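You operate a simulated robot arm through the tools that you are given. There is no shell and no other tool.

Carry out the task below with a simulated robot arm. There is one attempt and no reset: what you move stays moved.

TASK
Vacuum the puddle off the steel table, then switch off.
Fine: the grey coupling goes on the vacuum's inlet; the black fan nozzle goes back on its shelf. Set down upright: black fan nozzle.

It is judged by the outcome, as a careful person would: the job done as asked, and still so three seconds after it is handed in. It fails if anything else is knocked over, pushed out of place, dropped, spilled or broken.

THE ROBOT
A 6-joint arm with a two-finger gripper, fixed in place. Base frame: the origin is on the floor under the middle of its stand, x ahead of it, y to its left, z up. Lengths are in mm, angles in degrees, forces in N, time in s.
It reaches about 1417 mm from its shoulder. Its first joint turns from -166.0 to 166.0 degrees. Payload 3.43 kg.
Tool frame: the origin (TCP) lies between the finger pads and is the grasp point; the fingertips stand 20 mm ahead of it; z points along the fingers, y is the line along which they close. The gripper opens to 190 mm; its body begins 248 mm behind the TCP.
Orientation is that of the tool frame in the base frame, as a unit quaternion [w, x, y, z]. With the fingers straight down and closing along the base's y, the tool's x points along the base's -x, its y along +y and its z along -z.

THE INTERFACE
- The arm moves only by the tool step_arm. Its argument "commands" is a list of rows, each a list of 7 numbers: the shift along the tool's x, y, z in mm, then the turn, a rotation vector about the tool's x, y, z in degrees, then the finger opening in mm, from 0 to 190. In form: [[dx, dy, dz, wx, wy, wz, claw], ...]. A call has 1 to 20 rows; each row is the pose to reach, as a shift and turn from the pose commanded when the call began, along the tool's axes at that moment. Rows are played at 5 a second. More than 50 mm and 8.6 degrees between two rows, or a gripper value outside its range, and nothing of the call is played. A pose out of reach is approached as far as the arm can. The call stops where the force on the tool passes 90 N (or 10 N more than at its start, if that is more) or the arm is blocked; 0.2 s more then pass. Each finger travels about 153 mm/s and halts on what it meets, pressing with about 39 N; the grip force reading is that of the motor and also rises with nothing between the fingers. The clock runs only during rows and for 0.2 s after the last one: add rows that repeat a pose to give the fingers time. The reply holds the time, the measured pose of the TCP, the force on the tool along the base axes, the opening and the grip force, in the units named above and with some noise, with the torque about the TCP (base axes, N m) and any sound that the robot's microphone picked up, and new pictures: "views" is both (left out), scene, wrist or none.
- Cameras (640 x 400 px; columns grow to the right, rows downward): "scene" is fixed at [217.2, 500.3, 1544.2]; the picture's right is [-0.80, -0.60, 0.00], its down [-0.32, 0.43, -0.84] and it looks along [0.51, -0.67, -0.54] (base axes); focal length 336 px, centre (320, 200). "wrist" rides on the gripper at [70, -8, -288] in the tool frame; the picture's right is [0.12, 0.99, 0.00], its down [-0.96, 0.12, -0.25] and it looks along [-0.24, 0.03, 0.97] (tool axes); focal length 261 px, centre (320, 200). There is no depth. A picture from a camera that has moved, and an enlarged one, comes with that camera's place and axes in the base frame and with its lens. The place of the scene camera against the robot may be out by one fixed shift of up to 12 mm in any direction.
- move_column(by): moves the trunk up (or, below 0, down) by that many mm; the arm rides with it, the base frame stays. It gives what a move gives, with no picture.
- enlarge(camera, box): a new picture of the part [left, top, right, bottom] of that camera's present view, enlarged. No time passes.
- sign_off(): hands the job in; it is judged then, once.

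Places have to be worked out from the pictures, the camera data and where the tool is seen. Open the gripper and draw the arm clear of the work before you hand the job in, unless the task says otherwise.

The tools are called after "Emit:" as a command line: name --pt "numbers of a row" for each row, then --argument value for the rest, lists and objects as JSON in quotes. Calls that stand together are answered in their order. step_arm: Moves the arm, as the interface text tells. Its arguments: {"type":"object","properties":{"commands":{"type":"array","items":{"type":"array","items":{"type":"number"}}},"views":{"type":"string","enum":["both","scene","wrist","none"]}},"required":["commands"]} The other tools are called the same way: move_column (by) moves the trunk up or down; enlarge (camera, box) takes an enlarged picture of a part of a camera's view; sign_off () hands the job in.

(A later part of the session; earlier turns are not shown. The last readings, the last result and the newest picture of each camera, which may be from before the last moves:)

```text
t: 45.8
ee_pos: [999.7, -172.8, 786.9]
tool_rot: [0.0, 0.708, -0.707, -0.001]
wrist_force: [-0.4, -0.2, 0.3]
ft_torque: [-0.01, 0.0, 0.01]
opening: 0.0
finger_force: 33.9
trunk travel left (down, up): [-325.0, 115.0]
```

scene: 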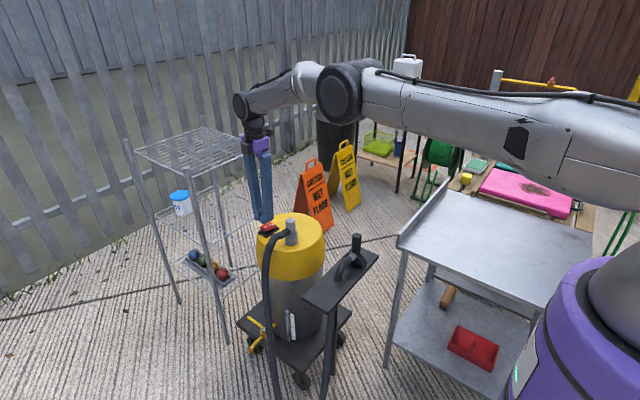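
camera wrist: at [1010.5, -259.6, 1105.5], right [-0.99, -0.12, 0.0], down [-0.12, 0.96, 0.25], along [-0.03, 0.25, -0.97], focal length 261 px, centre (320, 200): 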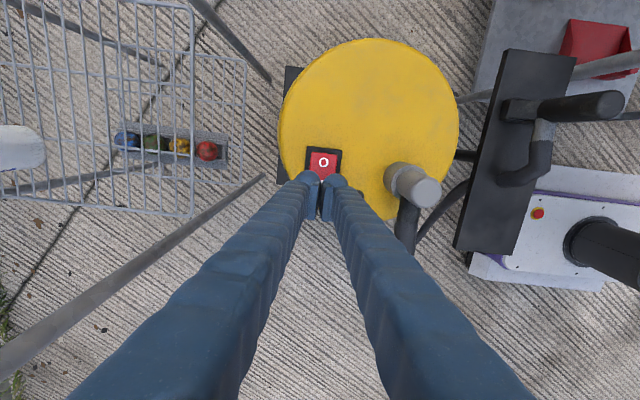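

Emit:
step_arm --pt "0 0 2 0 0 0 0" --pt "0 0 4 0 0 0 0" --pt "0 0 6 0 0 0 0" --pt "0 0 6 0 0 0 0" --views "none"

Emit:
enlarge --camera "scene" --box '[236, 200, 300, 240]'

```text
t: 46.8
ee_pos: [1000.6, -172.0, 782.2]
tool_rot: [0.001, 0.707, -0.707, 0.0]
wrist_force: [-0.3, 0.0, -0.4]
ft_torque: [-0.02, -0.02, -0.02]
opening: 0.4
finger_force: 33.9
trunk travel left (down, up): [-325.0, 115.0]
```

```text
10.00 times, centred on (268, 220) of scene
camera zoom: at [217.2, 500.3, 1544.2], right [-0.8, -0.6, 0.0], down [-0.32, 0.43, -0.84], along [0.51, -0.67, -0.54], focal length 3360 px, centre (840, 0)
```

zoom: 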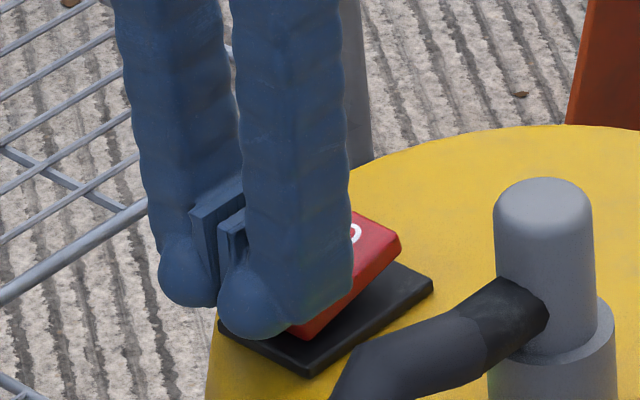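

The rocker has begun tipping toward "I" but there is no sound yet; I press a few mm further.

Emit:
step_arm --pt "0 0 2 0 0 0 0" --pt "0 0 4 0 0 0 0" --pt "0 0 5 0 0 0 0" --pt "0 0 5 0 0 0 0" --views "none"

Emit:
enlarge --camera "scene" --box '[236, 200, 300, 240]'

```text
t: 47.8
ee_pos: [1002.3, -173.6, 777.7]
tool_rot: [0.0, -0.707, 0.708, 0.0]
wrist_force: [1.6, 1.5, 1.4]
ft_torque: [0.02, -0.02, -0.02]
opening: 6.2
finger_force: 34.9
trunk travel left (down, up): [-325.0, 115.0]
```

```text
10.00 times, centred on (268, 220) of scene
camera zoom: at [217.2, 500.3, 1544.2], right [-0.8, -0.6, 0.0], down [-0.32, 0.43, -0.84], along [0.51, -0.67, -0.54], focal length 3360 px, centre (840, 0)
```

zoom: 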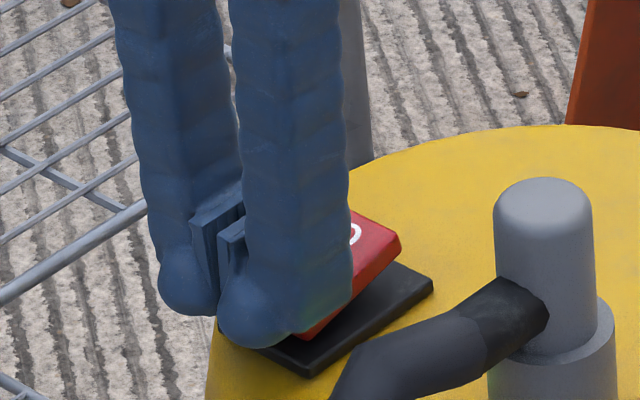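

The opening reads 6 mm: the rocker is wedging between the two rounded tips. I lift off to look at the rocker's state.

Emit:
step_arm --pt "0 0 -10 0 0 0 0" --pt "0 0 -30 0 0 0 0" --pt "0 0 -40 0 0 0 0" --pt "0 0 -40 0 0 0 0" --views "none"

Emit:
enlarge --camera "scene" --box '[236, 200, 300, 240]'

Emit:
enlarge --camera "wrist" --box '[260, 120, 380, 195]'

```text
t: 48.8
ee_pos: [1000.8, -171.7, 816.3]
tool_rot: [0.001, 0.707, -0.707, 0.0]
wrist_force: [0.9, -0.4, 0.8]
ft_torque: [-0.02, 0.02, 0.01]
opening: 0.2
finger_force: 34.6
trunk travel left (down, up): [-325.0, 115.0]
```

```text
10.00 times, centred on (268, 220) of scene
camera zoom: at [217.2, 500.3, 1544.2], right [-0.8, -0.6, 0.0], down [-0.32, 0.43, -0.84], along [0.51, -0.67, -0.54], focal length 3360 px, centre (840, 0)
```

zoom: 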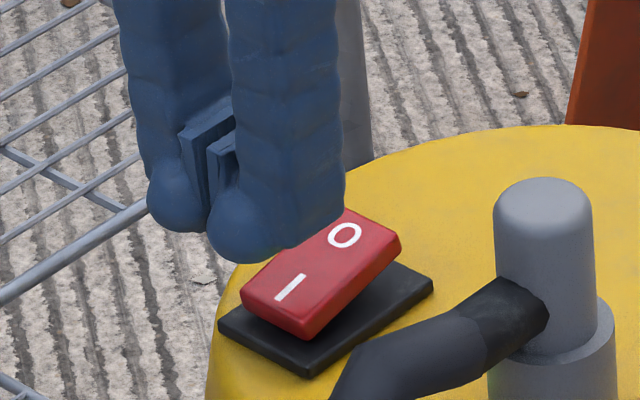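

```text
5.33 times, centred on (320, 158) of wrist
camera zoom: at [1011.0, -243.2, 1104.1], right [-0.99, -0.12, 0.0], down [-0.12, 0.96, 0.25], along [-0.03, 0.25, -0.97], focal length 1390 px, centre (320, 427)
```

zoom: 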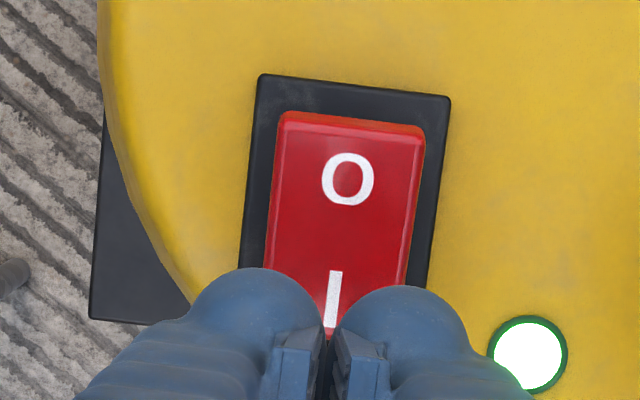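

The green indicator on the lid is lit and the rocker rests on "I": the vacuum is on. I now rise and travel to above the nozzle.

Emit:
step_arm --pt "0 0 -40 0 0 0 0" --pt "0 0 -80 0 0 0 0" --pt "0 0 -120 0 0 0 20" --pt "0 0 -150 0 0 0 50" --pt "20 40 -160 0 0 0 90" --pt "40 80 -160 0 0 0 100" --pt "60 120 -160 0 0 0 100" --pt "80 160 -160 0 0 0 100" --pt "100 200 -160 0 0 0 100" --pt "120 240 -160 0 0 0 100" --pt "140 280 -160 0 0 0 100" --pt "157 320 -160 0 0 0 100" --pt "157 320 -160 0 0 0 100" --views "both"

Emit:
enlarge --camera "wrist" --box '[240, 130, 400, 230]'

Emit:
enlarge --camera "scene" --box '[300, 210, 420, 285]'

```text
t: 51.6
ee_pos: [679.7, -326.4, 978.0]
tool_rot: [0.001, 0.707, -0.707, -0.001]
wrist_force: [0.5, -0.8, -0.9]
ft_torque: [0.01, 0.05, -0.01]
opening: 99.9
finger_force: 0.0
trunk travel left (down, up): [-325.0, 115.0]
camera wrist: at [690.4, -398.3, 1264.9], right [-0.99, -0.12, 0.0], down [-0.12, 0.96, 0.25], along [-0.03, 0.25, -0.97], focal length 261 px, centre (320, 200)
```

scene: 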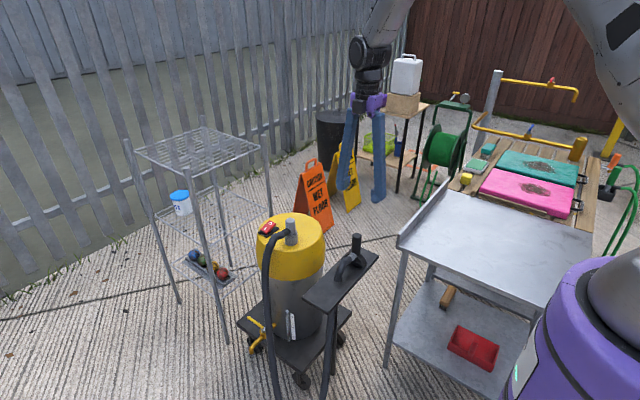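
wrist: 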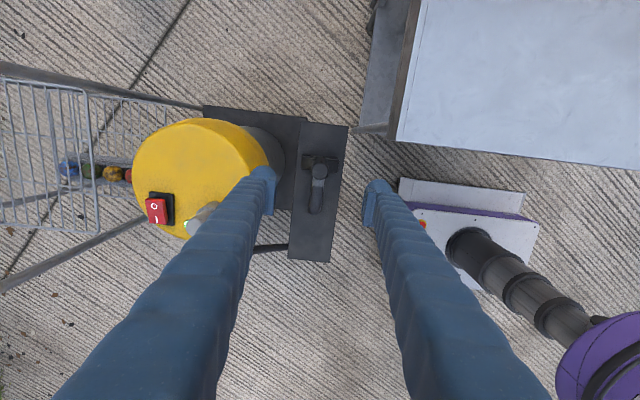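

```text
4.00 times, centred on (320, 180) of wrist
camera zoom: at [690.4, -398.3, 1264.9], right [-0.99, -0.12, 0.0], down [-0.12, 0.96, 0.25], along [-0.03, 0.25, -0.97], focal length 1043 px, centre (320, 280)
```

zoom: 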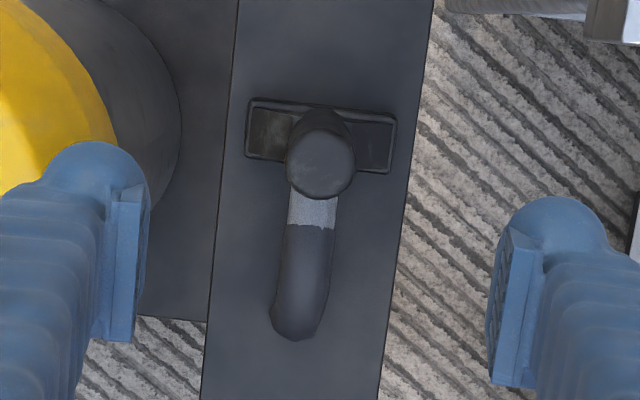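

```text
5.33 times, centred on (360, 248) of scene
camera zoom: at [217.2, 500.3, 1544.2], right [-0.8, -0.6, 0.0], down [-0.32, 0.43, -0.84], along [0.51, -0.67, -0.54], focal length 1792 px, centre (107, -53)
```

zoom: 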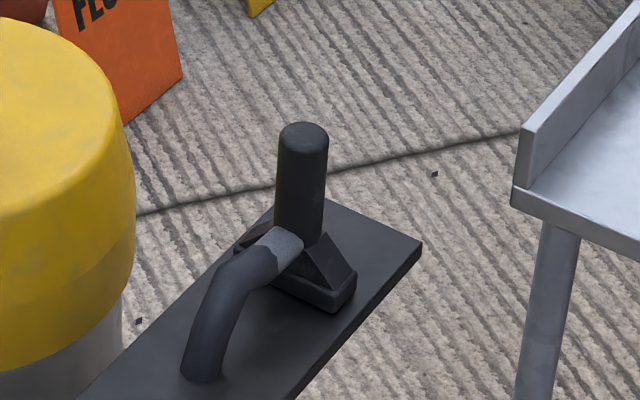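

The nozzle's handle (30 mm, top z≈797) is at about (681,-331) with its hose leaving toward +y. I align and descend partway, then recheck.

Emit:
step_arm --pt "4.5 -1.5 40 0 0 0 100" --pt "4.5 -1.5 80 0 0 0 100" --pt "4.5 -1.5 110 0 0 0 100" --pt "4.5 -1.5 130 0 0 0 100" --pt "4.5 -1.5 130 0 0 0 100" --views "none"

Emit:
enlarge --camera "wrist" --box '[240, 130, 400, 230]'

Emit:
enlarge --camera "scene" --box '[300, 210, 420, 285]'

```text
t: 52.8
ee_pos: [684.8, -334.7, 847.0]
tool_rot: [0.0, -0.706, 0.708, 0.0]
wrist_force: [0.3, -0.2, 0.3]
ft_torque: [0.01, -0.02, 0.05]
opening: 100.0
finger_force: 0.0
trunk travel left (down, up): [-325.0, 115.0]
```

```text
4.00 times, centred on (320, 180) of wrist
camera zoom: at [694.4, -406.5, 1134.5], right [-0.99, -0.12, 0.0], down [-0.12, 0.96, 0.25], along [-0.03, 0.25, -0.97], focal length 1043 px, centre (320, 280)
```

zoom: 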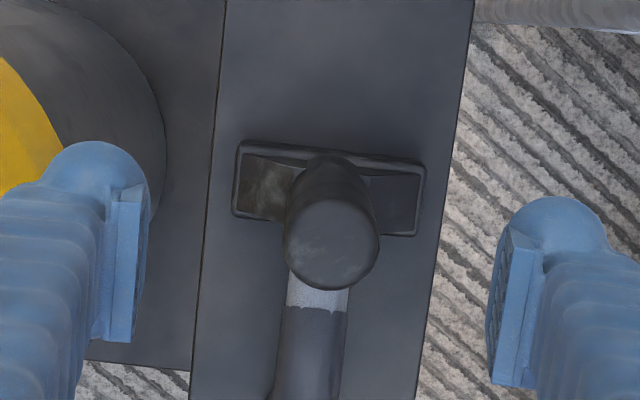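

```text
5.33 times, centred on (360, 248) of scene
camera zoom: at [217.2, 500.3, 1544.2], right [-0.8, -0.6, 0.0], down [-0.32, 0.43, -0.84], along [0.51, -0.67, -0.54], focal length 1792 px, centre (107, -53)
```

zoom: 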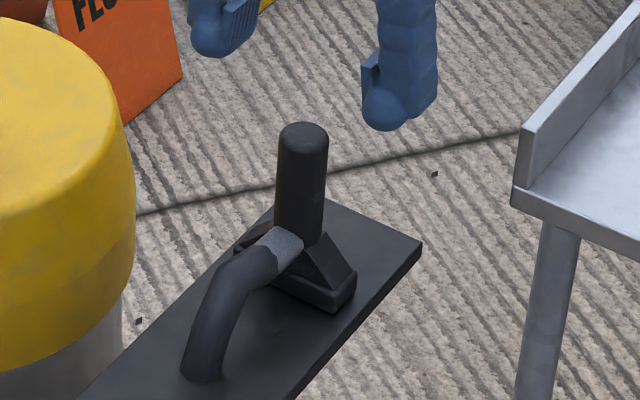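

Emit:
step_arm --pt "0 3.5 25 0 0 0 100" --pt "0 3.5 50 0 0 0 100" --pt "0 3.5 70 0 0 0 100" --pt "0 3.5 83 0 0 0 100" --pt "0 3.5 83 0 0 0 100" --views "none"

Emit:
enlarge --camera "wrist" --box '[240, 130, 400, 230]'

Emit:
enlarge --camera "scene" --box '[300, 210, 420, 285]'

```text
t: 54.0
ee_pos: [678.6, -334.9, 763.9]
tool_rot: [0.0, -0.707, 0.707, 0.0]
wrist_force: [-0.3, -0.7, -0.4]
ft_torque: [0.03, 0.02, 0.02]
opening: 99.8
finger_force: 0.1
trunk travel left (down, up): [-325.0, 115.0]
```

```text
4.00 times, centred on (320, 180) of wrist
camera zoom: at [688.6, -406.0, 1050.8], right [-0.99, -0.12, 0.0], down [-0.12, 0.96, 0.25], along [-0.03, 0.25, -0.97], focal length 1043 px, centre (320, 280)
```

zoom: 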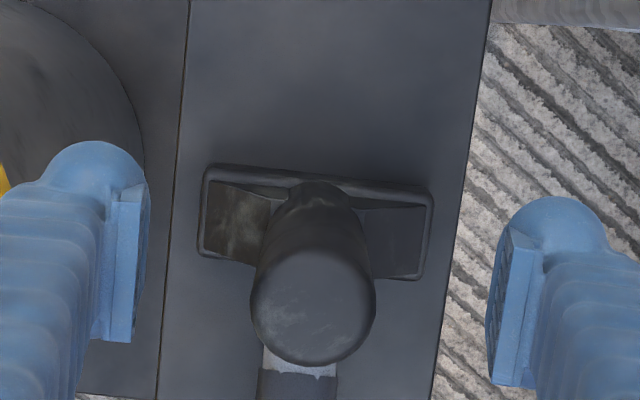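

```text
5.33 times, centred on (360, 248) of scene
camera zoom: at [217.2, 500.3, 1544.2], right [-0.8, -0.6, 0.0], down [-0.32, 0.43, -0.84], along [0.51, -0.67, -0.54], focal length 1792 px, centre (107, -53)
```

zoom: 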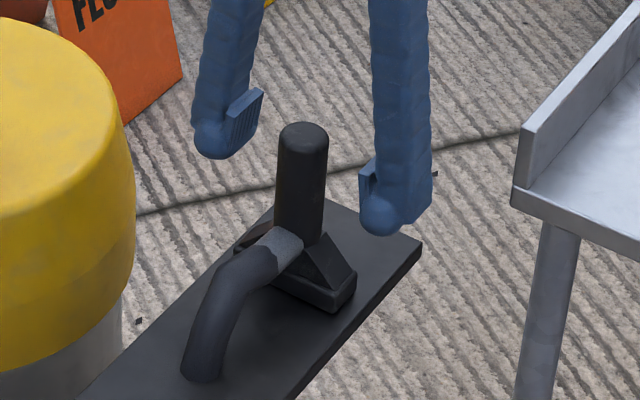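

The handle is centred between the fingers. I go 6 mm lower and close on it.

Emit:
step_arm --pt "0 0 6 0 0 0 100" --pt "0 0 6 0 0 0 70" --pt "0 0 6 0 0 0 40" --pt "0 0 6 0 0 0 10" --pt "0 0 6 0 0 0 5" --pt "0 0 6 0 0 0 5" --views "none"

Emit:
enlarge --camera "scene" --box '[300, 210, 420, 285]'

```text
t: 55.4
ee_pos: [678.8, -333.8, 758.1]
tool_rot: [0.0, 0.707, -0.707, -0.001]
wrist_force: [0.5, -1.0, 0.9]
ft_torque: [-0.05, 0.03, 0.05]
opening: 32.1
finger_force: 39.0
trunk travel left (down, up): [-325.0, 115.0]
```

```text
5.33 times, centred on (360, 248) of scene
camera zoom: at [217.2, 500.3, 1544.2], right [-0.8, -0.6, 0.0], down [-0.32, 0.43, -0.84], along [0.51, -0.67, -0.54], focal length 1792 px, centre (107, -53)
```

zoom: 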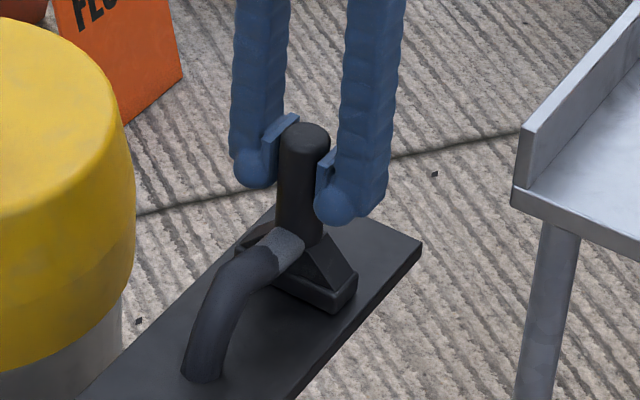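

The handle is held at 32 mm with 39 N; its standing pose is TCP (679,-334,758), which I note for the return. I lift it straight up.

Emit:
step_arm --pt "0 0 -15 0 0 0 5" --pt "0 0 -40 0 0 0 5" --pt "0 0 -80 0 0 0 5" --pt "0 0 -120 0 0 0 5" --pt "0 0 -160 0 0 0 5" --pt "0 0 -200 0 0 0 5" --pt "0 0 -220 0 0 0 5" --pt "0 0 -220 0 0 0 5" --views "both"

Emit:
enlarge --camera "scene" --box '[280, 160, 440, 260]'

```text
t: 57.2
ee_pos: [679.4, -334.0, 980.7]
tool_rot: [-0.001, -0.707, 0.707, 0.001]
wrist_force: [-0.3, 1.0, -0.4]
ft_torque: [0.0, 0.01, -0.03]
opening: 5.0
finger_force: 0.0
trunk travel left (down, up): [-325.0, 115.0]
camera wrist: at [689.2, -405.7, 1267.1], right [-0.99, -0.12, 0.0], down [-0.12, 0.96, 0.25], along [-0.03, 0.25, -0.97], focal length 261 px, centre (320, 200)
```

scene: 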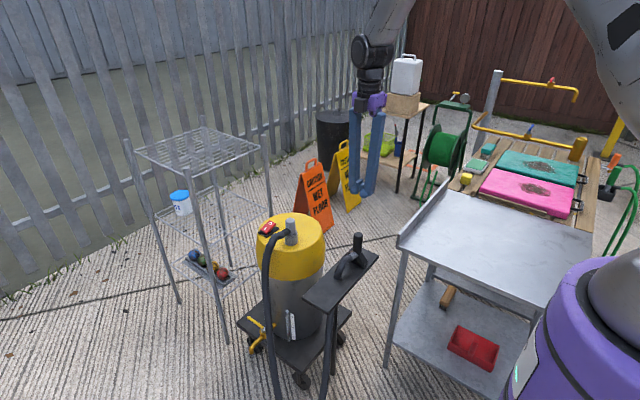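
wrist: 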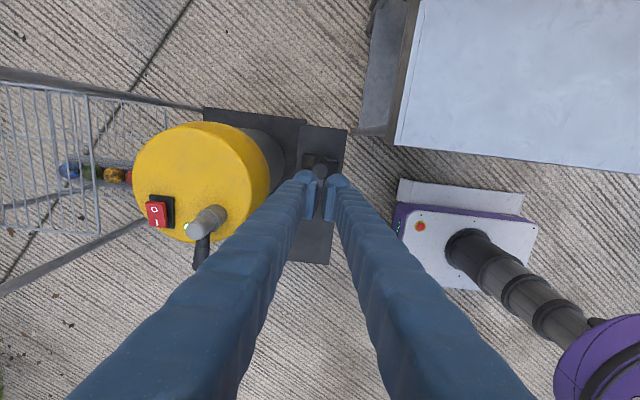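

```text
4.00 times, centred on (360, 210) of scene
camera zoom: at [217.2, 500.3, 1544.2], right [-0.8, -0.6, 0.0], down [-0.32, 0.43, -0.84], along [0.51, -0.67, -0.54], focal length 1344 px, centre (160, 160)
```

zoom: 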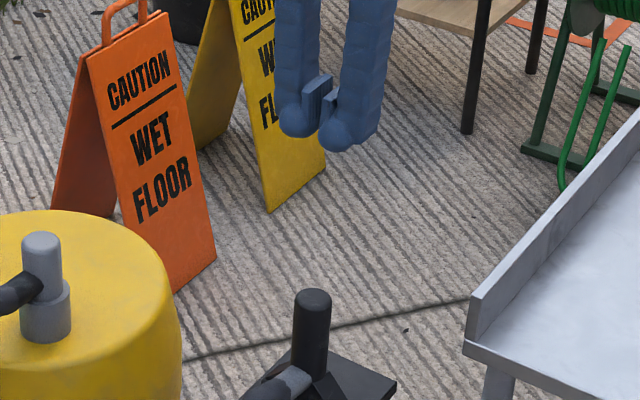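

The opening reads 5 mm: the fingers slid off and the nozzle stayed standing on the shelf. I check it closely before trying again.

Emit:
enlarge --camera "scene" --box '[310, 215, 406, 275]'

Emit:
enlarge --camera "wrist" --box '[260, 120, 380, 195]'

Emit:
enlarge --camera "scene" --box '[220, 250, 380, 350]'

Emit:
enlarge --camera "scene" --box '[220, 300, 380, 400]'

```text
6.67 times, centred on (358, 245) of scene
camera zoom: at [217.2, 500.3, 1544.2], right [-0.8, -0.6, 0.0], down [-0.32, 0.43, -0.84], along [0.51, -0.67, -0.54], focal length 2240 px, centre (67, -100)
```

zoom: 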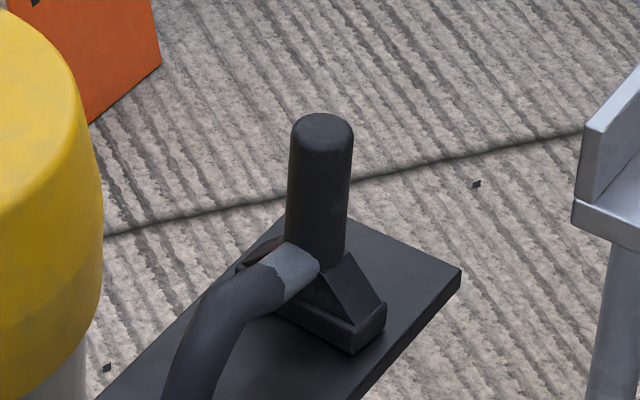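

```text
5.33 times, centred on (320, 158) of wrist
camera zoom: at [689.2, -405.7, 1267.1], right [-0.99, -0.12, 0.0], down [-0.12, 0.96, 0.25], along [-0.03, 0.25, -0.97], focal length 1390 px, centre (320, 427)
```

zoom: 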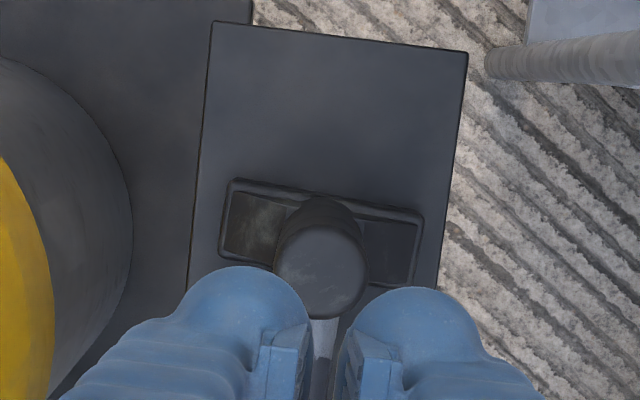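

```text
4.00 times, centred on (300, 300) of scene
camera zoom: at [217.2, 500.3, 1544.2], right [-0.8, -0.6, 0.0], down [-0.32, 0.43, -0.84], along [0.51, -0.67, -0.54], focal length 1344 px, centre (400, -200)
```

zoom: 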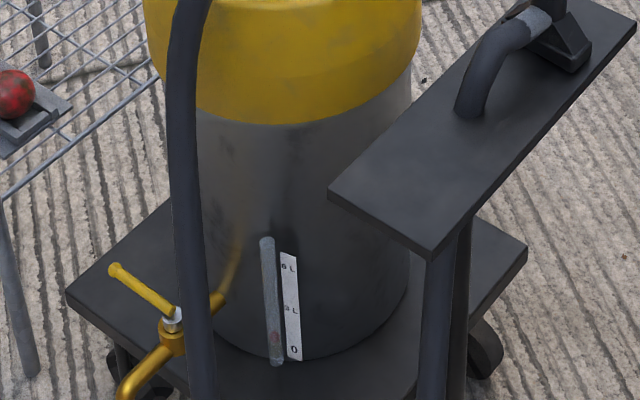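

```text
4.00 times, centred on (300, 350) of scene
camera zoom: at [217.2, 500.3, 1544.2], right [-0.8, -0.6, 0.0], down [-0.32, 0.43, -0.84], along [0.51, -0.67, -0.54], focal length 1344 px, centre (400, -400)
```

zoom: 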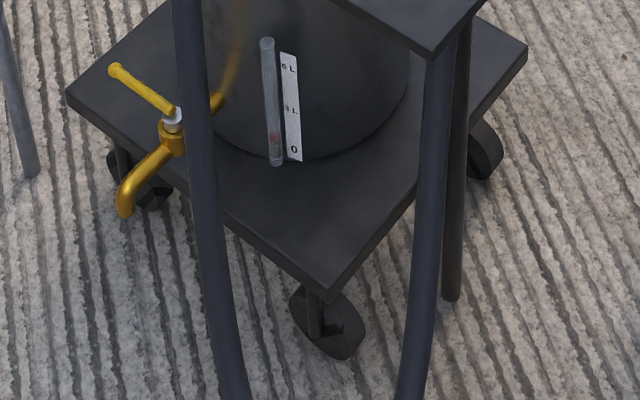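

The nozzle is upright but about 8 mm further toward -y than before. I reopen and go down again onto the handle, a bit lower, then close and lift very slowly while reading the force.

Emit:
step_arm --pt "7 -1 30 0 0 0 60" --pt "7 -1 70 0 0 0 100" --pt "7 -1 110 0 0 0 100" --pt "7 -1 140 0 0 0 100" --pt "7 -1 140 0 0 0 100" --views "none"

Emit:
enlarge --camera "wrist" --box '[240, 130, 400, 230]'

```text
t: 58.4
ee_pos: [676.8, -341.3, 839.6]
tool_rot: [0.0, 0.707, -0.707, -0.001]
wrist_force: [-0.2, -0.5, 0.0]
ft_torque: [0.04, 0.0, 0.02]
opening: 99.7
finger_force: 0.0
trunk travel left (down, up): [-325.0, 115.0]
```

```text
4.00 times, centred on (320, 180) of wrist
camera zoom: at [687.2, -413.3, 1126.5], right [-0.99, -0.12, 0.0], down [-0.12, 0.96, 0.25], along [-0.03, 0.25, -0.97], focal length 1043 px, centre (320, 280)
```

zoom: 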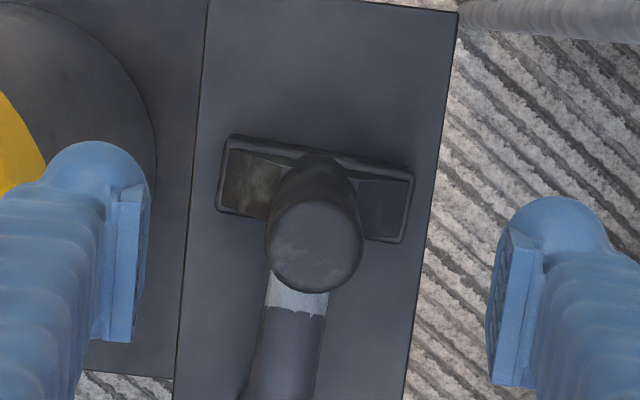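

Emit:
step_arm --pt "0 0 30 0 0 0 100" --pt "0 0 60 0 0 0 100" --pt "0 0 80 0 0 0 100" --pt "0 0 90 0 0 0 100" --pt "0 0 90 0 0 0 70" --pt "0 0 90 0 0 0 40" --pt "0 0 90 0 0 0 10" --pt "0 0 90 0 0 0 0" --pt "0 0 90 0 0 0 0" --pt "0 0 90 0 0 0 0" --views "none"

Emit:
enlarge --camera "scene" --box '[310, 215, 406, 275]'

Emit:
enlarge --camera "wrist" --box '[240, 130, 400, 230]'

```text
t: 60.6
ee_pos: [680.9, -339.0, 748.0]
tool_rot: [0.0, -0.707, 0.707, 0.001]
wrist_force: [-0.1, 0.0, -0.7]
ft_torque: [-0.02, -0.04, -0.03]
opening: 31.9
finger_force: 39.1
trunk travel left (down, up): [-325.0, 115.0]
```

```text
6.67 times, centred on (358, 245) of scene
camera zoom: at [217.2, 500.3, 1544.2], right [-0.8, -0.6, 0.0], down [-0.32, 0.43, -0.84], along [0.51, -0.67, -0.54], focal length 2240 px, centre (67, -100)
```

zoom: 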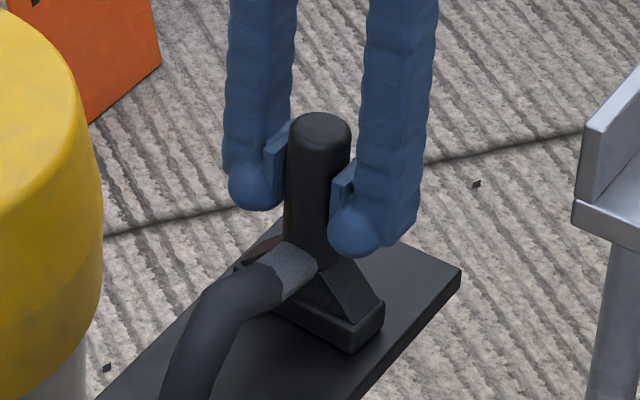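

```text
4.00 times, centred on (320, 180) of wrist
camera zoom: at [690.1, -410.9, 1034.3], right [-0.99, -0.12, 0.0], down [-0.12, 0.96, 0.25], along [-0.03, 0.25, -0.97], focal length 1043 px, centre (320, 280)
```

zoom: 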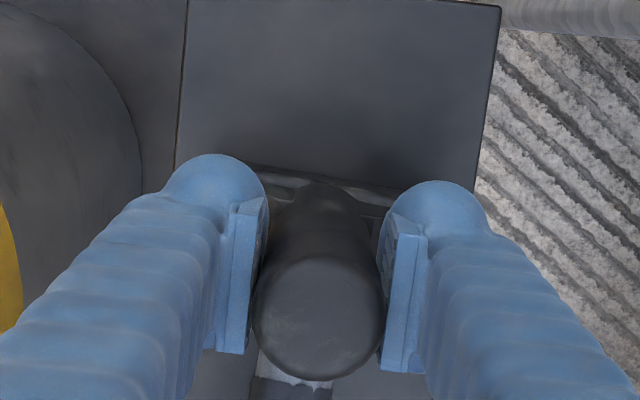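

Gripped at 31.9 mm. I lift only a few mm at slow speed and read the load.

Emit:
step_arm --pt "0 0 -1 0 0 0 0" --pt "0 0 -2 0 0 0 0" --pt "0 0 -3 0 0 0 0" --pt "0 0 -4 0 0 0 0" --pt "0 0 -4 0 0 0 0" --views "none"

Emit:
enlarge --camera "scene" --box '[310, 215, 406, 275]'

```text
t: 61.8
ee_pos: [680.8, -340.1, 750.7]
tool_rot: [-0.001, -0.707, 0.707, 0.001]
wrist_force: [-1.1, -1.0, -1.4]
ft_torque: [-0.05, -0.04, 0.02]
opening: 32.1
finger_force: 38.9
trunk travel left (down, up): [-325.0, 115.0]
```

```text
6.67 times, centred on (358, 245) of scene
camera zoom: at [217.2, 500.3, 1544.2], right [-0.8, -0.6, 0.0], down [-0.32, 0.43, -0.84], along [0.51, -0.67, -0.54], focal length 2240 px, centre (67, -100)
```

zoom: 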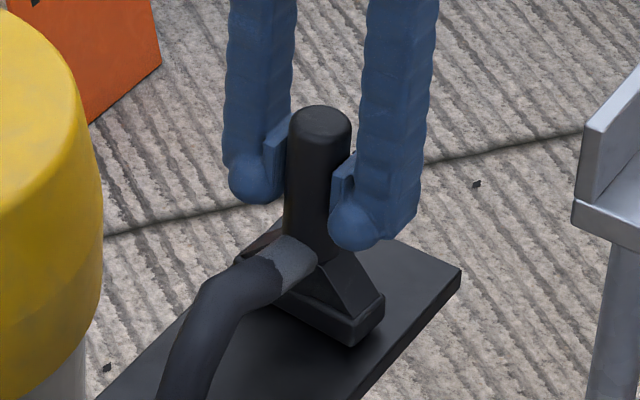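

The nozzle lifted with only ~1–2 N load. I continue slowly and check the grip as it rises.

Emit:
step_arm --pt "0 0 -5 0 0 0 0" --pt "0 0 -10 0 0 0 0" --pt "0 0 -15 0 0 0 0" --pt "0 0 -20 0 0 0 0" --pt "0 0 -25 0 0 0 0" --pt "0 0 -30 0 0 0 0" --pt "0 0 -30 0 0 0 0" --views "none"

Emit:
enlarge --camera "scene" --box '[310, 205, 406, 265]'

```text
t: 63.4
ee_pos: [681.4, -338.8, 781.9]
tool_rot: [0.001, 0.707, -0.707, -0.002]
wrist_force: [-0.4, -0.2, -1.9]
ft_torque: [-0.01, 0.03, 0.03]
opening: 32.0
finger_force: 38.9
trunk travel left (down, up): [-325.0, 115.0]
```

```text
6.67 times, centred on (358, 235) of scene
camera zoom: at [217.2, 500.3, 1544.2], right [-0.8, -0.6, 0.0], down [-0.32, 0.43, -0.84], along [0.51, -0.67, -0.54], focal length 2240 px, centre (67, -33)
```

zoom: 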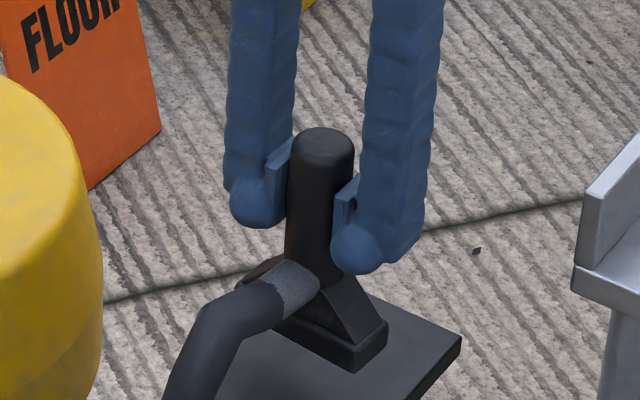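

Emit:
step_arm --pt "0 0 -10 0 0 0 0" --pt "0 0 -20 0 0 0 0" --pt "0 0 -30 0 0 0 0" --pt "0 0 -40 0 0 0 0" --pt "0 0 -50 0 0 0 0" --pt "0 0 -60 0 0 0 0" --pt "0 0 -60 0 0 0 0" --views "scene"

```text
t: 65.0
ee_pos: [679.3, -341.0, 841.6]
tool_rot: [0.001, 0.707, -0.707, -0.001]
wrist_force: [0.1, 0.1, -0.9]
ft_torque: [0.0, 0.0, -0.01]
opening: 31.9
finger_force: 39.2
trunk travel left (down, up): [-325.0, 115.0]
```

scene: 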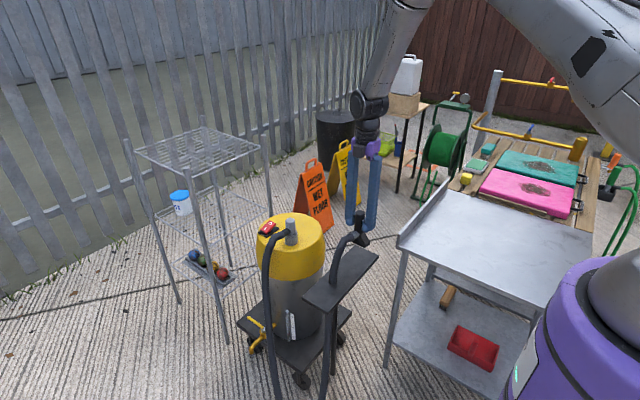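

Holding well. I lift further to about TCP z 940 so the nozzle clears the table's raised lip.

Emit:
step_arm --pt "0 0 -15 0 0 0 0" --pt "0 0 -30 0 0 0 0" --pt "0 0 -45 0 0 0 0" --pt "0 0 -60 0 0 0 0" --pt "0 0 -75 0 0 0 0" --pt "0 0 -90 0 0 0 0" --pt "0 0 -105 0 0 0 0" --pt "0 0 -105 0 0 0 0" --views "both"

```text
t: 66.8
ee_pos: [679.7, -340.2, 945.5]
tool_rot: [-0.001, -0.707, 0.707, 0.001]
wrist_force: [-0.1, -0.6, -1.8]
ft_torque: [0.0, 0.03, 0.01]
opening: 32.2
finger_force: 39.1
trunk travel left (down, up): [-325.0, 115.0]
camera wrist: at [690.7, -412.3, 1233.0], right [-0.99, -0.12, 0.0], down [-0.12, 0.96, 0.25], along [-0.03, 0.25, -0.97], focal length 261 px, centre (320, 200)
```

scene: 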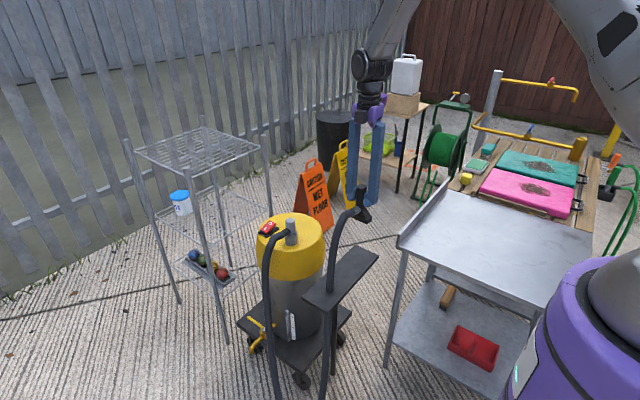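
wrist: 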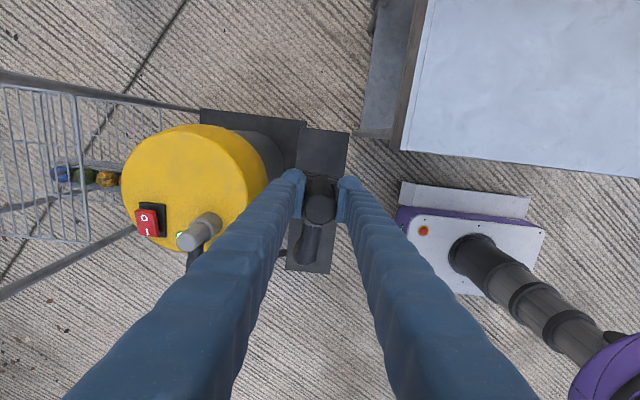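

The nozzle is held and its bottom is at about z 851, clear of the lip (~807). I carry it over the table's lip-side near corner, to about (500,-430).

Emit:
step_arm --pt "10 20 0 0 0 0 0" --pt "20 40 0 0 0 0 0" --pt "30 60 0 0 0 0 0" --pt "40 80 0 0 0 0 0" --pt "50 100 0 0 0 0 0" --pt "60 120 0 0 0 0 0" --pt "70 140 0 0 0 0 0" --pt "80 160 0 0 0 0 0" --pt "90 180 0 0 0 0 0" --pt "90 180 0 0 0 0 0" --views "both"

```text
t: 69.0
ee_pos: [499.5, -430.3, 943.7]
tool_rot: [0.0, -0.707, 0.707, 0.0]
wrist_force: [-0.7, 0.8, -1.1]
ft_torque: [-0.01, 0.04, 0.03]
opening: 32.0
finger_force: 39.2
trunk travel left (down, up): [-325.0, 115.0]
camera wrist: at [509.0, -502.3, 1231.9], right [-0.99, -0.12, 0.0], down [-0.12, 0.96, 0.25], along [-0.03, 0.25, -0.97], focal length 261 px, centre (320, 200)
```

scene: 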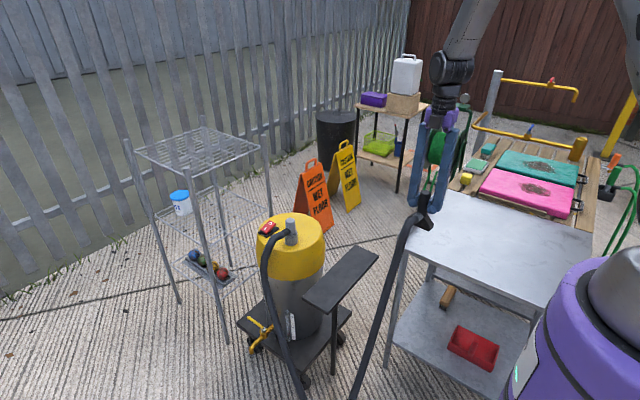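
wrist: 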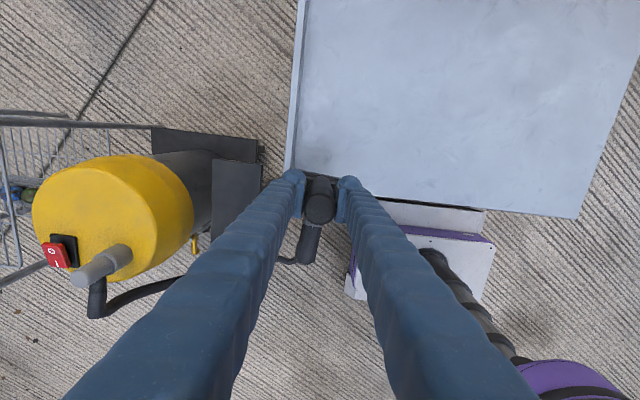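

Emit:
enlarge --camera "wrist" --box '[290, 0, 450, 100]'

Emit:
enlarge --camera "wrist" --box '[440, 0, 640, 125]'

Emit:
enlarge --camera "wrist" --box '[280, 100, 440, 200]'

Emit:
enlarge --camera "scene" --box '[380, 170, 540, 270]'

```text
4.00 times, centred on (370, 50) of wrist
camera zoom: at [509.0, -502.3, 1231.9], right [-0.99, -0.12, 0.0], down [-0.12, 0.96, 0.25], along [-0.03, 0.25, -0.97], focal length 1043 px, centre (120, 800)
```

zoom: 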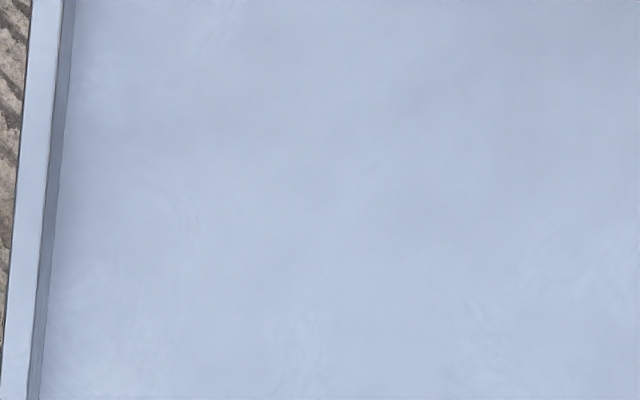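

```text
3.20 times, centred on (540, 62) of wrist
camera zoom: at [509.0, -502.3, 1231.9], right [-0.99, -0.12, 0.0], down [-0.12, 0.96, 0.25], along [-0.03, 0.25, -0.97], focal length 834 px, centre (-384, 640)
```

zoom: 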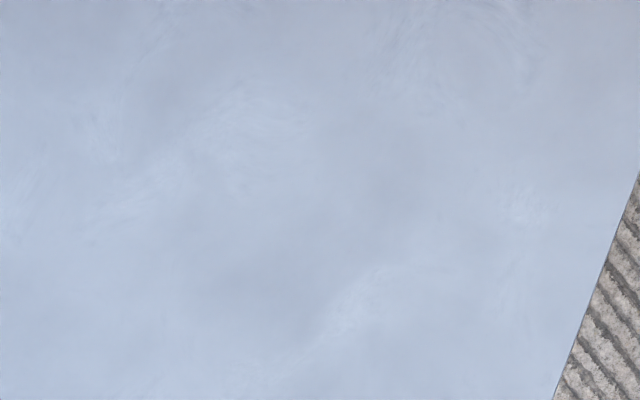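

```text
4.00 times, centred on (360, 150) of wrist
camera zoom: at [509.0, -502.3, 1231.9], right [-0.99, -0.12, 0.0], down [-0.12, 0.96, 0.25], along [-0.03, 0.25, -0.97], focal length 1043 px, centre (160, 400)
```

zoom: 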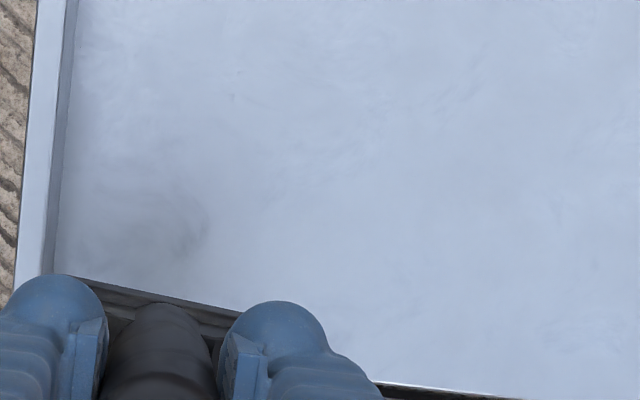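

```text
4.00 times, centred on (460, 220) of scene
camera zoom: at [217.2, 500.3, 1544.2], right [-0.8, -0.6, 0.0], down [-0.32, 0.43, -0.84], along [0.51, -0.67, -0.54], focal length 1344 px, centre (-240, 120)
```

zoom: 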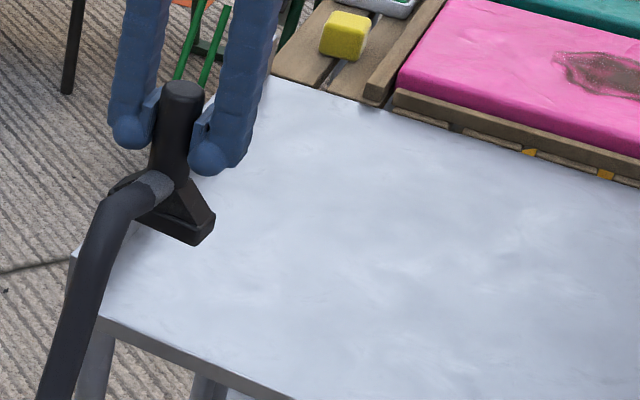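

I lower the nozzle here toward the table surface in steps to find the contact height.

Emit:
step_arm --pt "0 0 15 0 0 0 0" --pt "0 0 30 0 0 0 0" --pt "0 0 45 0 0 0 0" --pt "0 0 60 0 0 0 0" --pt "0 0 66 0 0 0 0" --pt "0 0 66 0 0 0 0" --views "none"

Emit:
enlarge --camera "scene" --box '[390, 180, 486, 240]'

Emit:
enlarge --camera "wrist" --box '[240, 110, 400, 210]'

```text
t: 70.4
ee_pos: [499.3, -431.5, 881.6]
tool_rot: [0.001, 0.707, -0.707, 0.0]
wrist_force: [-0.2, -0.1, -0.7]
ft_torque: [0.01, -0.03, 0.02]
opening: 31.9
finger_force: 39.0
trunk travel left (down, up): [-325.0, 115.0]
```

```text
6.67 times, centred on (438, 210) of scene
camera zoom: at [217.2, 500.3, 1544.2], right [-0.8, -0.6, 0.0], down [-0.32, 0.43, -0.84], along [0.51, -0.67, -0.54], focal length 2240 px, centre (-467, 133)
```

zoom: 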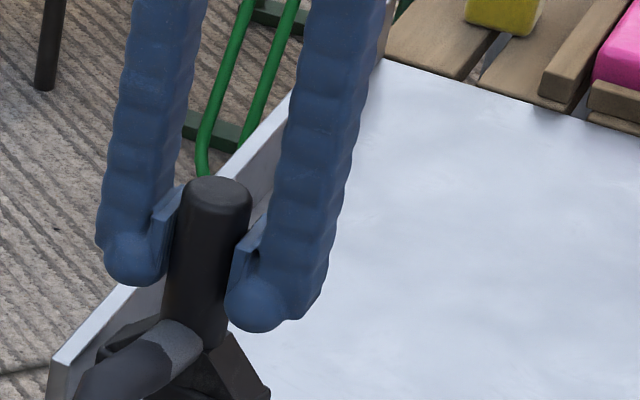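

```text
4.00 times, centred on (320, 160) of wrist
camera zoom: at [509.2, -503.7, 1167.8], right [-0.99, -0.12, 0.0], down [-0.12, 0.96, 0.25], along [-0.03, 0.25, -0.97], focal length 1043 px, centre (320, 360)
```

zoom: 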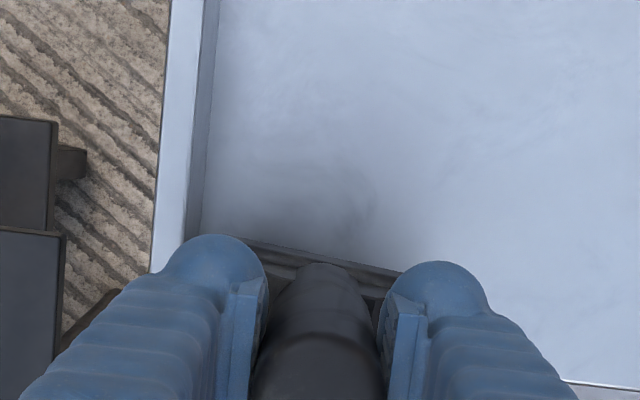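

Emit:
step_arm --pt "0 2 6 0 0 0 0" --pt "0 2 12 0 0 0 0" --pt "0 2 15 0 0 0 0" --pt "0 2 17 0 0 0 0" --pt "0 2 17 0 0 0 0" --views "none"

Emit:
enlarge --camera "scene" --box '[390, 200, 486, 260]'

```text
t: 71.6
ee_pos: [497.6, -430.5, 864.6]
tool_rot: [-0.001, -0.707, 0.707, 0.001]
wrist_force: [0.4, -0.4, -2.7]
ft_torque: [-0.04, -0.03, 0.0]
opening: 32.3
finger_force: 39.3
trunk travel left (down, up): [-325.0, 115.0]
```

```text
6.67 times, centred on (438, 230) of scene
camera zoom: at [217.2, 500.3, 1544.2], right [-0.8, -0.6, 0.0], down [-0.32, 0.43, -0.84], along [0.51, -0.67, -0.54], focal length 2240 px, centre (-467, 0)
```

zoom: 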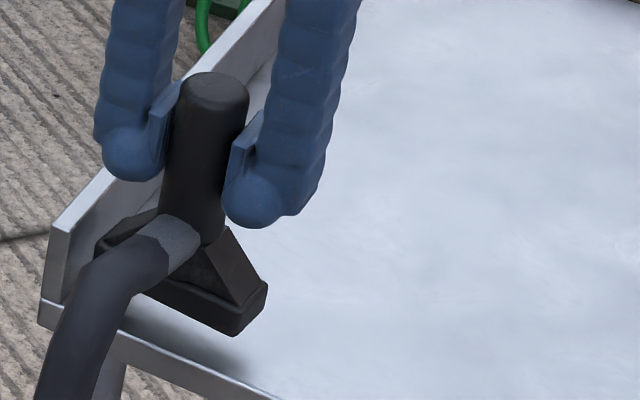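

Emit:
step_arm --pt "0 0 3 0 0 0 0" --pt "0 0 6 0 0 0 0" --pt "0 0 8 0 0 0 0" --pt "0 0 8 0 0 0 0" --views "none"

Emit:
enlarge --camera "scene" --box '[390, 200, 486, 260]'

```text
t: 72.6
ee_pos: [498.5, -429.3, 857.0]
tool_rot: [0.0, -0.707, 0.707, -0.001]
wrist_force: [0.6, -0.3, -1.3]
ft_torque: [0.0, 0.01, -0.02]
opening: 32.0
finger_force: 39.0
trunk travel left (down, up): [-325.0, 115.0]
```

```text
6.67 times, centred on (438, 230) of scene
camera zoom: at [217.2, 500.3, 1544.2], right [-0.8, -0.6, 0.0], down [-0.32, 0.43, -0.84], along [0.51, -0.67, -0.54], focal length 2240 px, centre (-467, 0)
```

zoom: 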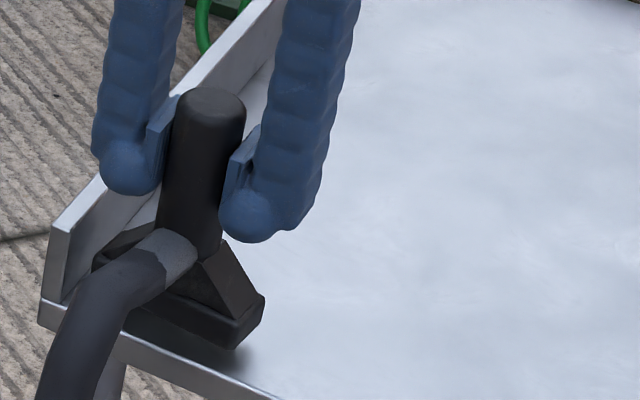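

Emit:
step_arm --pt "0 0 2 0 0 0 0" --pt "0 0 4 0 0 0 0" --pt "0 0 5 0 0 0 0" --pt "0 0 5 0 0 0 0" --views "none"

Emit:
enlarge --camera "scene" --box '[390, 200, 486, 260]'

```text
t: 73.6
ee_pos: [497.4, -431.8, 851.8]
tool_rot: [0.0, -0.707, 0.707, -0.001]
wrist_force: [-0.2, 0.3, -1.0]
ft_torque: [-0.01, -0.01, 0.0]
opening: 32.1
finger_force: 39.4
trunk travel left (down, up): [-325.0, 115.0]
```

```text
6.67 times, centred on (438, 230) of scene
camera zoom: at [217.2, 500.3, 1544.2], right [-0.8, -0.6, 0.0], down [-0.32, 0.43, -0.84], along [0.51, -0.67, -0.54], focal length 2240 px, centre (-467, 0)
```

zoom: 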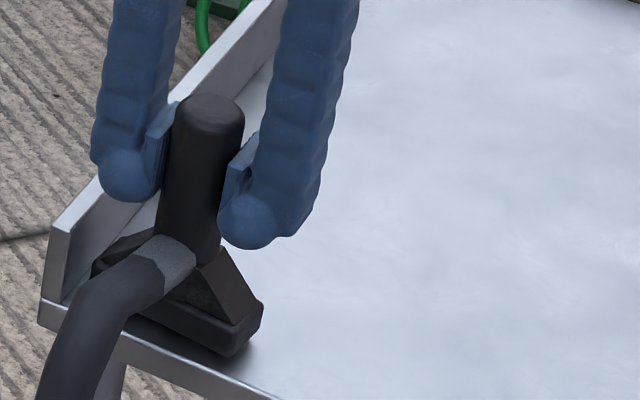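

Emit:
step_arm --pt "0 0 1 0 0 0 0" --pt "0 0 2 0 0 0 0" --pt "0 0 3 0 0 0 0" --pt "0 0 3 0 0 0 0" --views "none"

Emit:
enlarge --camera "scene" --box '[395, 225, 459, 265]'

```text
t: 74.6
ee_pos: [496.9, -429.9, 846.7]
tool_rot: [0.001, 0.707, -0.707, -0.001]
wrist_force: [1.0, -0.7, -1.3]
ft_torque: [0.01, 0.01, 0.01]
opening: 31.9
finger_force: 39.6
trunk travel left (down, up): [-325.0, 115.0]
```

```text
10.00 times, centred on (427, 245) of scene
camera zoom: at [217.2, 500.3, 1544.2], right [-0.8, -0.6, 0.0], down [-0.32, 0.43, -0.84], along [0.51, -0.67, -0.54], focal length 3360 px, centre (-750, -250)
```

zoom: 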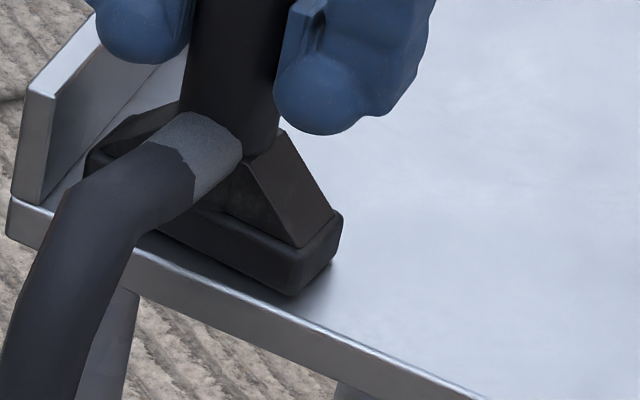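

Emit:
step_arm --pt "0 0 1 0 0 0 0" --pt "0 0 2 0 0 0 0" --pt "0 0 2 0 0 0 0" --views "none"

Emit:
step_arm --pt "0 0 1 0 0 0 0" --pt "0 0 1 0 0 0 0" --views "none"

Emit:
step_arm --pt "0 0 1 0 0 0 0" --pt "0 0 1 0 0 0 0" --views "none"

Emit:
enlarge --camera "scene" --box '[395, 225, 459, 265]'

```text
t: 75.4
ee_pos: [496.6, -430.1, 847.2]
tool_rot: [-0.001, -0.707, 0.708, -0.001]
wrist_force: [-0.4, 3.7, 26.1]
ft_torque: [0.45, 0.08, 0.07]
opening: 32.2
finger_force: 38.3
trunk travel left (down, up): [-325.0, 115.0]
```

```text
t: 76.0
ee_pos: [497.3, -429.5, 846.1]
tool_rot: [0.0, 0.707, -0.707, 0.002]
wrist_force: [0.1, 0.1, 38.3]
ft_torque: [0.03, 0.0, 0.07]
opening: 32.2
finger_force: 38.2
trunk travel left (down, up): [-325.0, 115.0]
```

```text
t: 76.6
ee_pos: [497.6, -430.1, 845.1]
tool_rot: [0.0, -0.707, 0.707, -0.002]
wrist_force: [1.1, -3.1, 37.0]
ft_torque: [-0.1, 0.01, 0.05]
opening: 32.1
finger_force: 39.2
trunk travel left (down, up): [-325.0, 115.0]
```

```text
10.00 times, centred on (427, 245) of scene
camera zoom: at [217.2, 500.3, 1544.2], right [-0.8, -0.6, 0.0], down [-0.32, 0.43, -0.84], along [0.51, -0.67, -0.54], focal length 3360 px, centre (-750, -250)
```

zoom: 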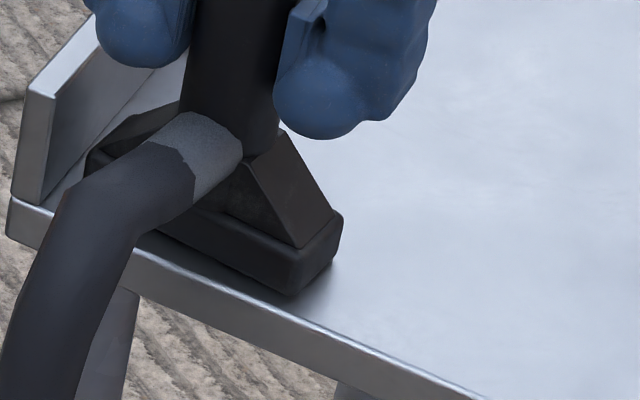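

Contact with the table came at TCP z≈847 (force 26→38 N). I raise about 3 mm to skim the surface and sweep the first strip along the lip toward -y.

Emit:
step_arm --pt "0 0 -3 0 0 0 0" --pt "22 0 -3 0 0 0 0" --pt "44 0 -3 0 0 0 0" --pt "66 0 -3 0 0 0 0" --pt "88 0 -3 0 0 0 0" --pt "110 0 -3 0 0 0 0" --pt "132 0 -3 0 0 0 0" --pt "154 0 -3 0 0 0 0" --pt "176 0 -3 0 0 0 0" --pt "198 0 -3 0 0 0 0" --pt "220 0 -3 0 0 0 0" --pt "220 0 -3 0 0 0 0" --views "both"

```text
t: 79.2
ee_pos: [497.7, -651.0, 846.5]
tool_rot: [0.0, -0.707, 0.707, 0.0]
wrist_force: [-0.5, 0.8, -1.8]
ft_torque: [0.0, 0.02, 0.0]
opening: 32.1
finger_force: 39.1
trunk travel left (down, up): [-325.0, 115.0]
camera wrist: at [508.6, -722.7, 1133.6], right [-0.99, -0.12, 0.0], down [-0.12, 0.96, 0.25], along [-0.03, 0.25, -0.97], focal length 261 px, centre (320, 200)
```

scene: 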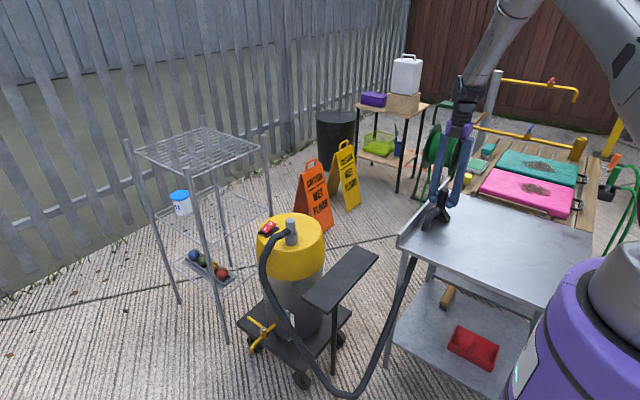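
wrist: 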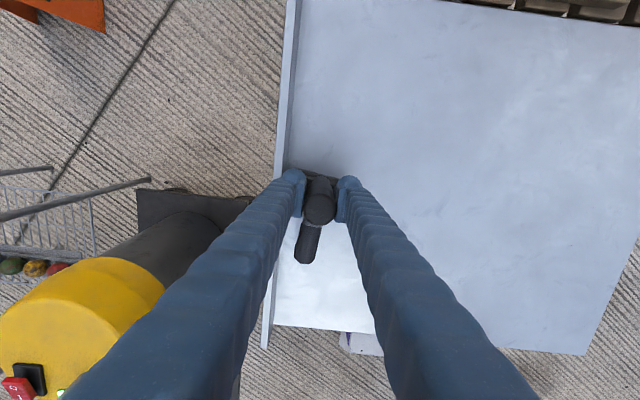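

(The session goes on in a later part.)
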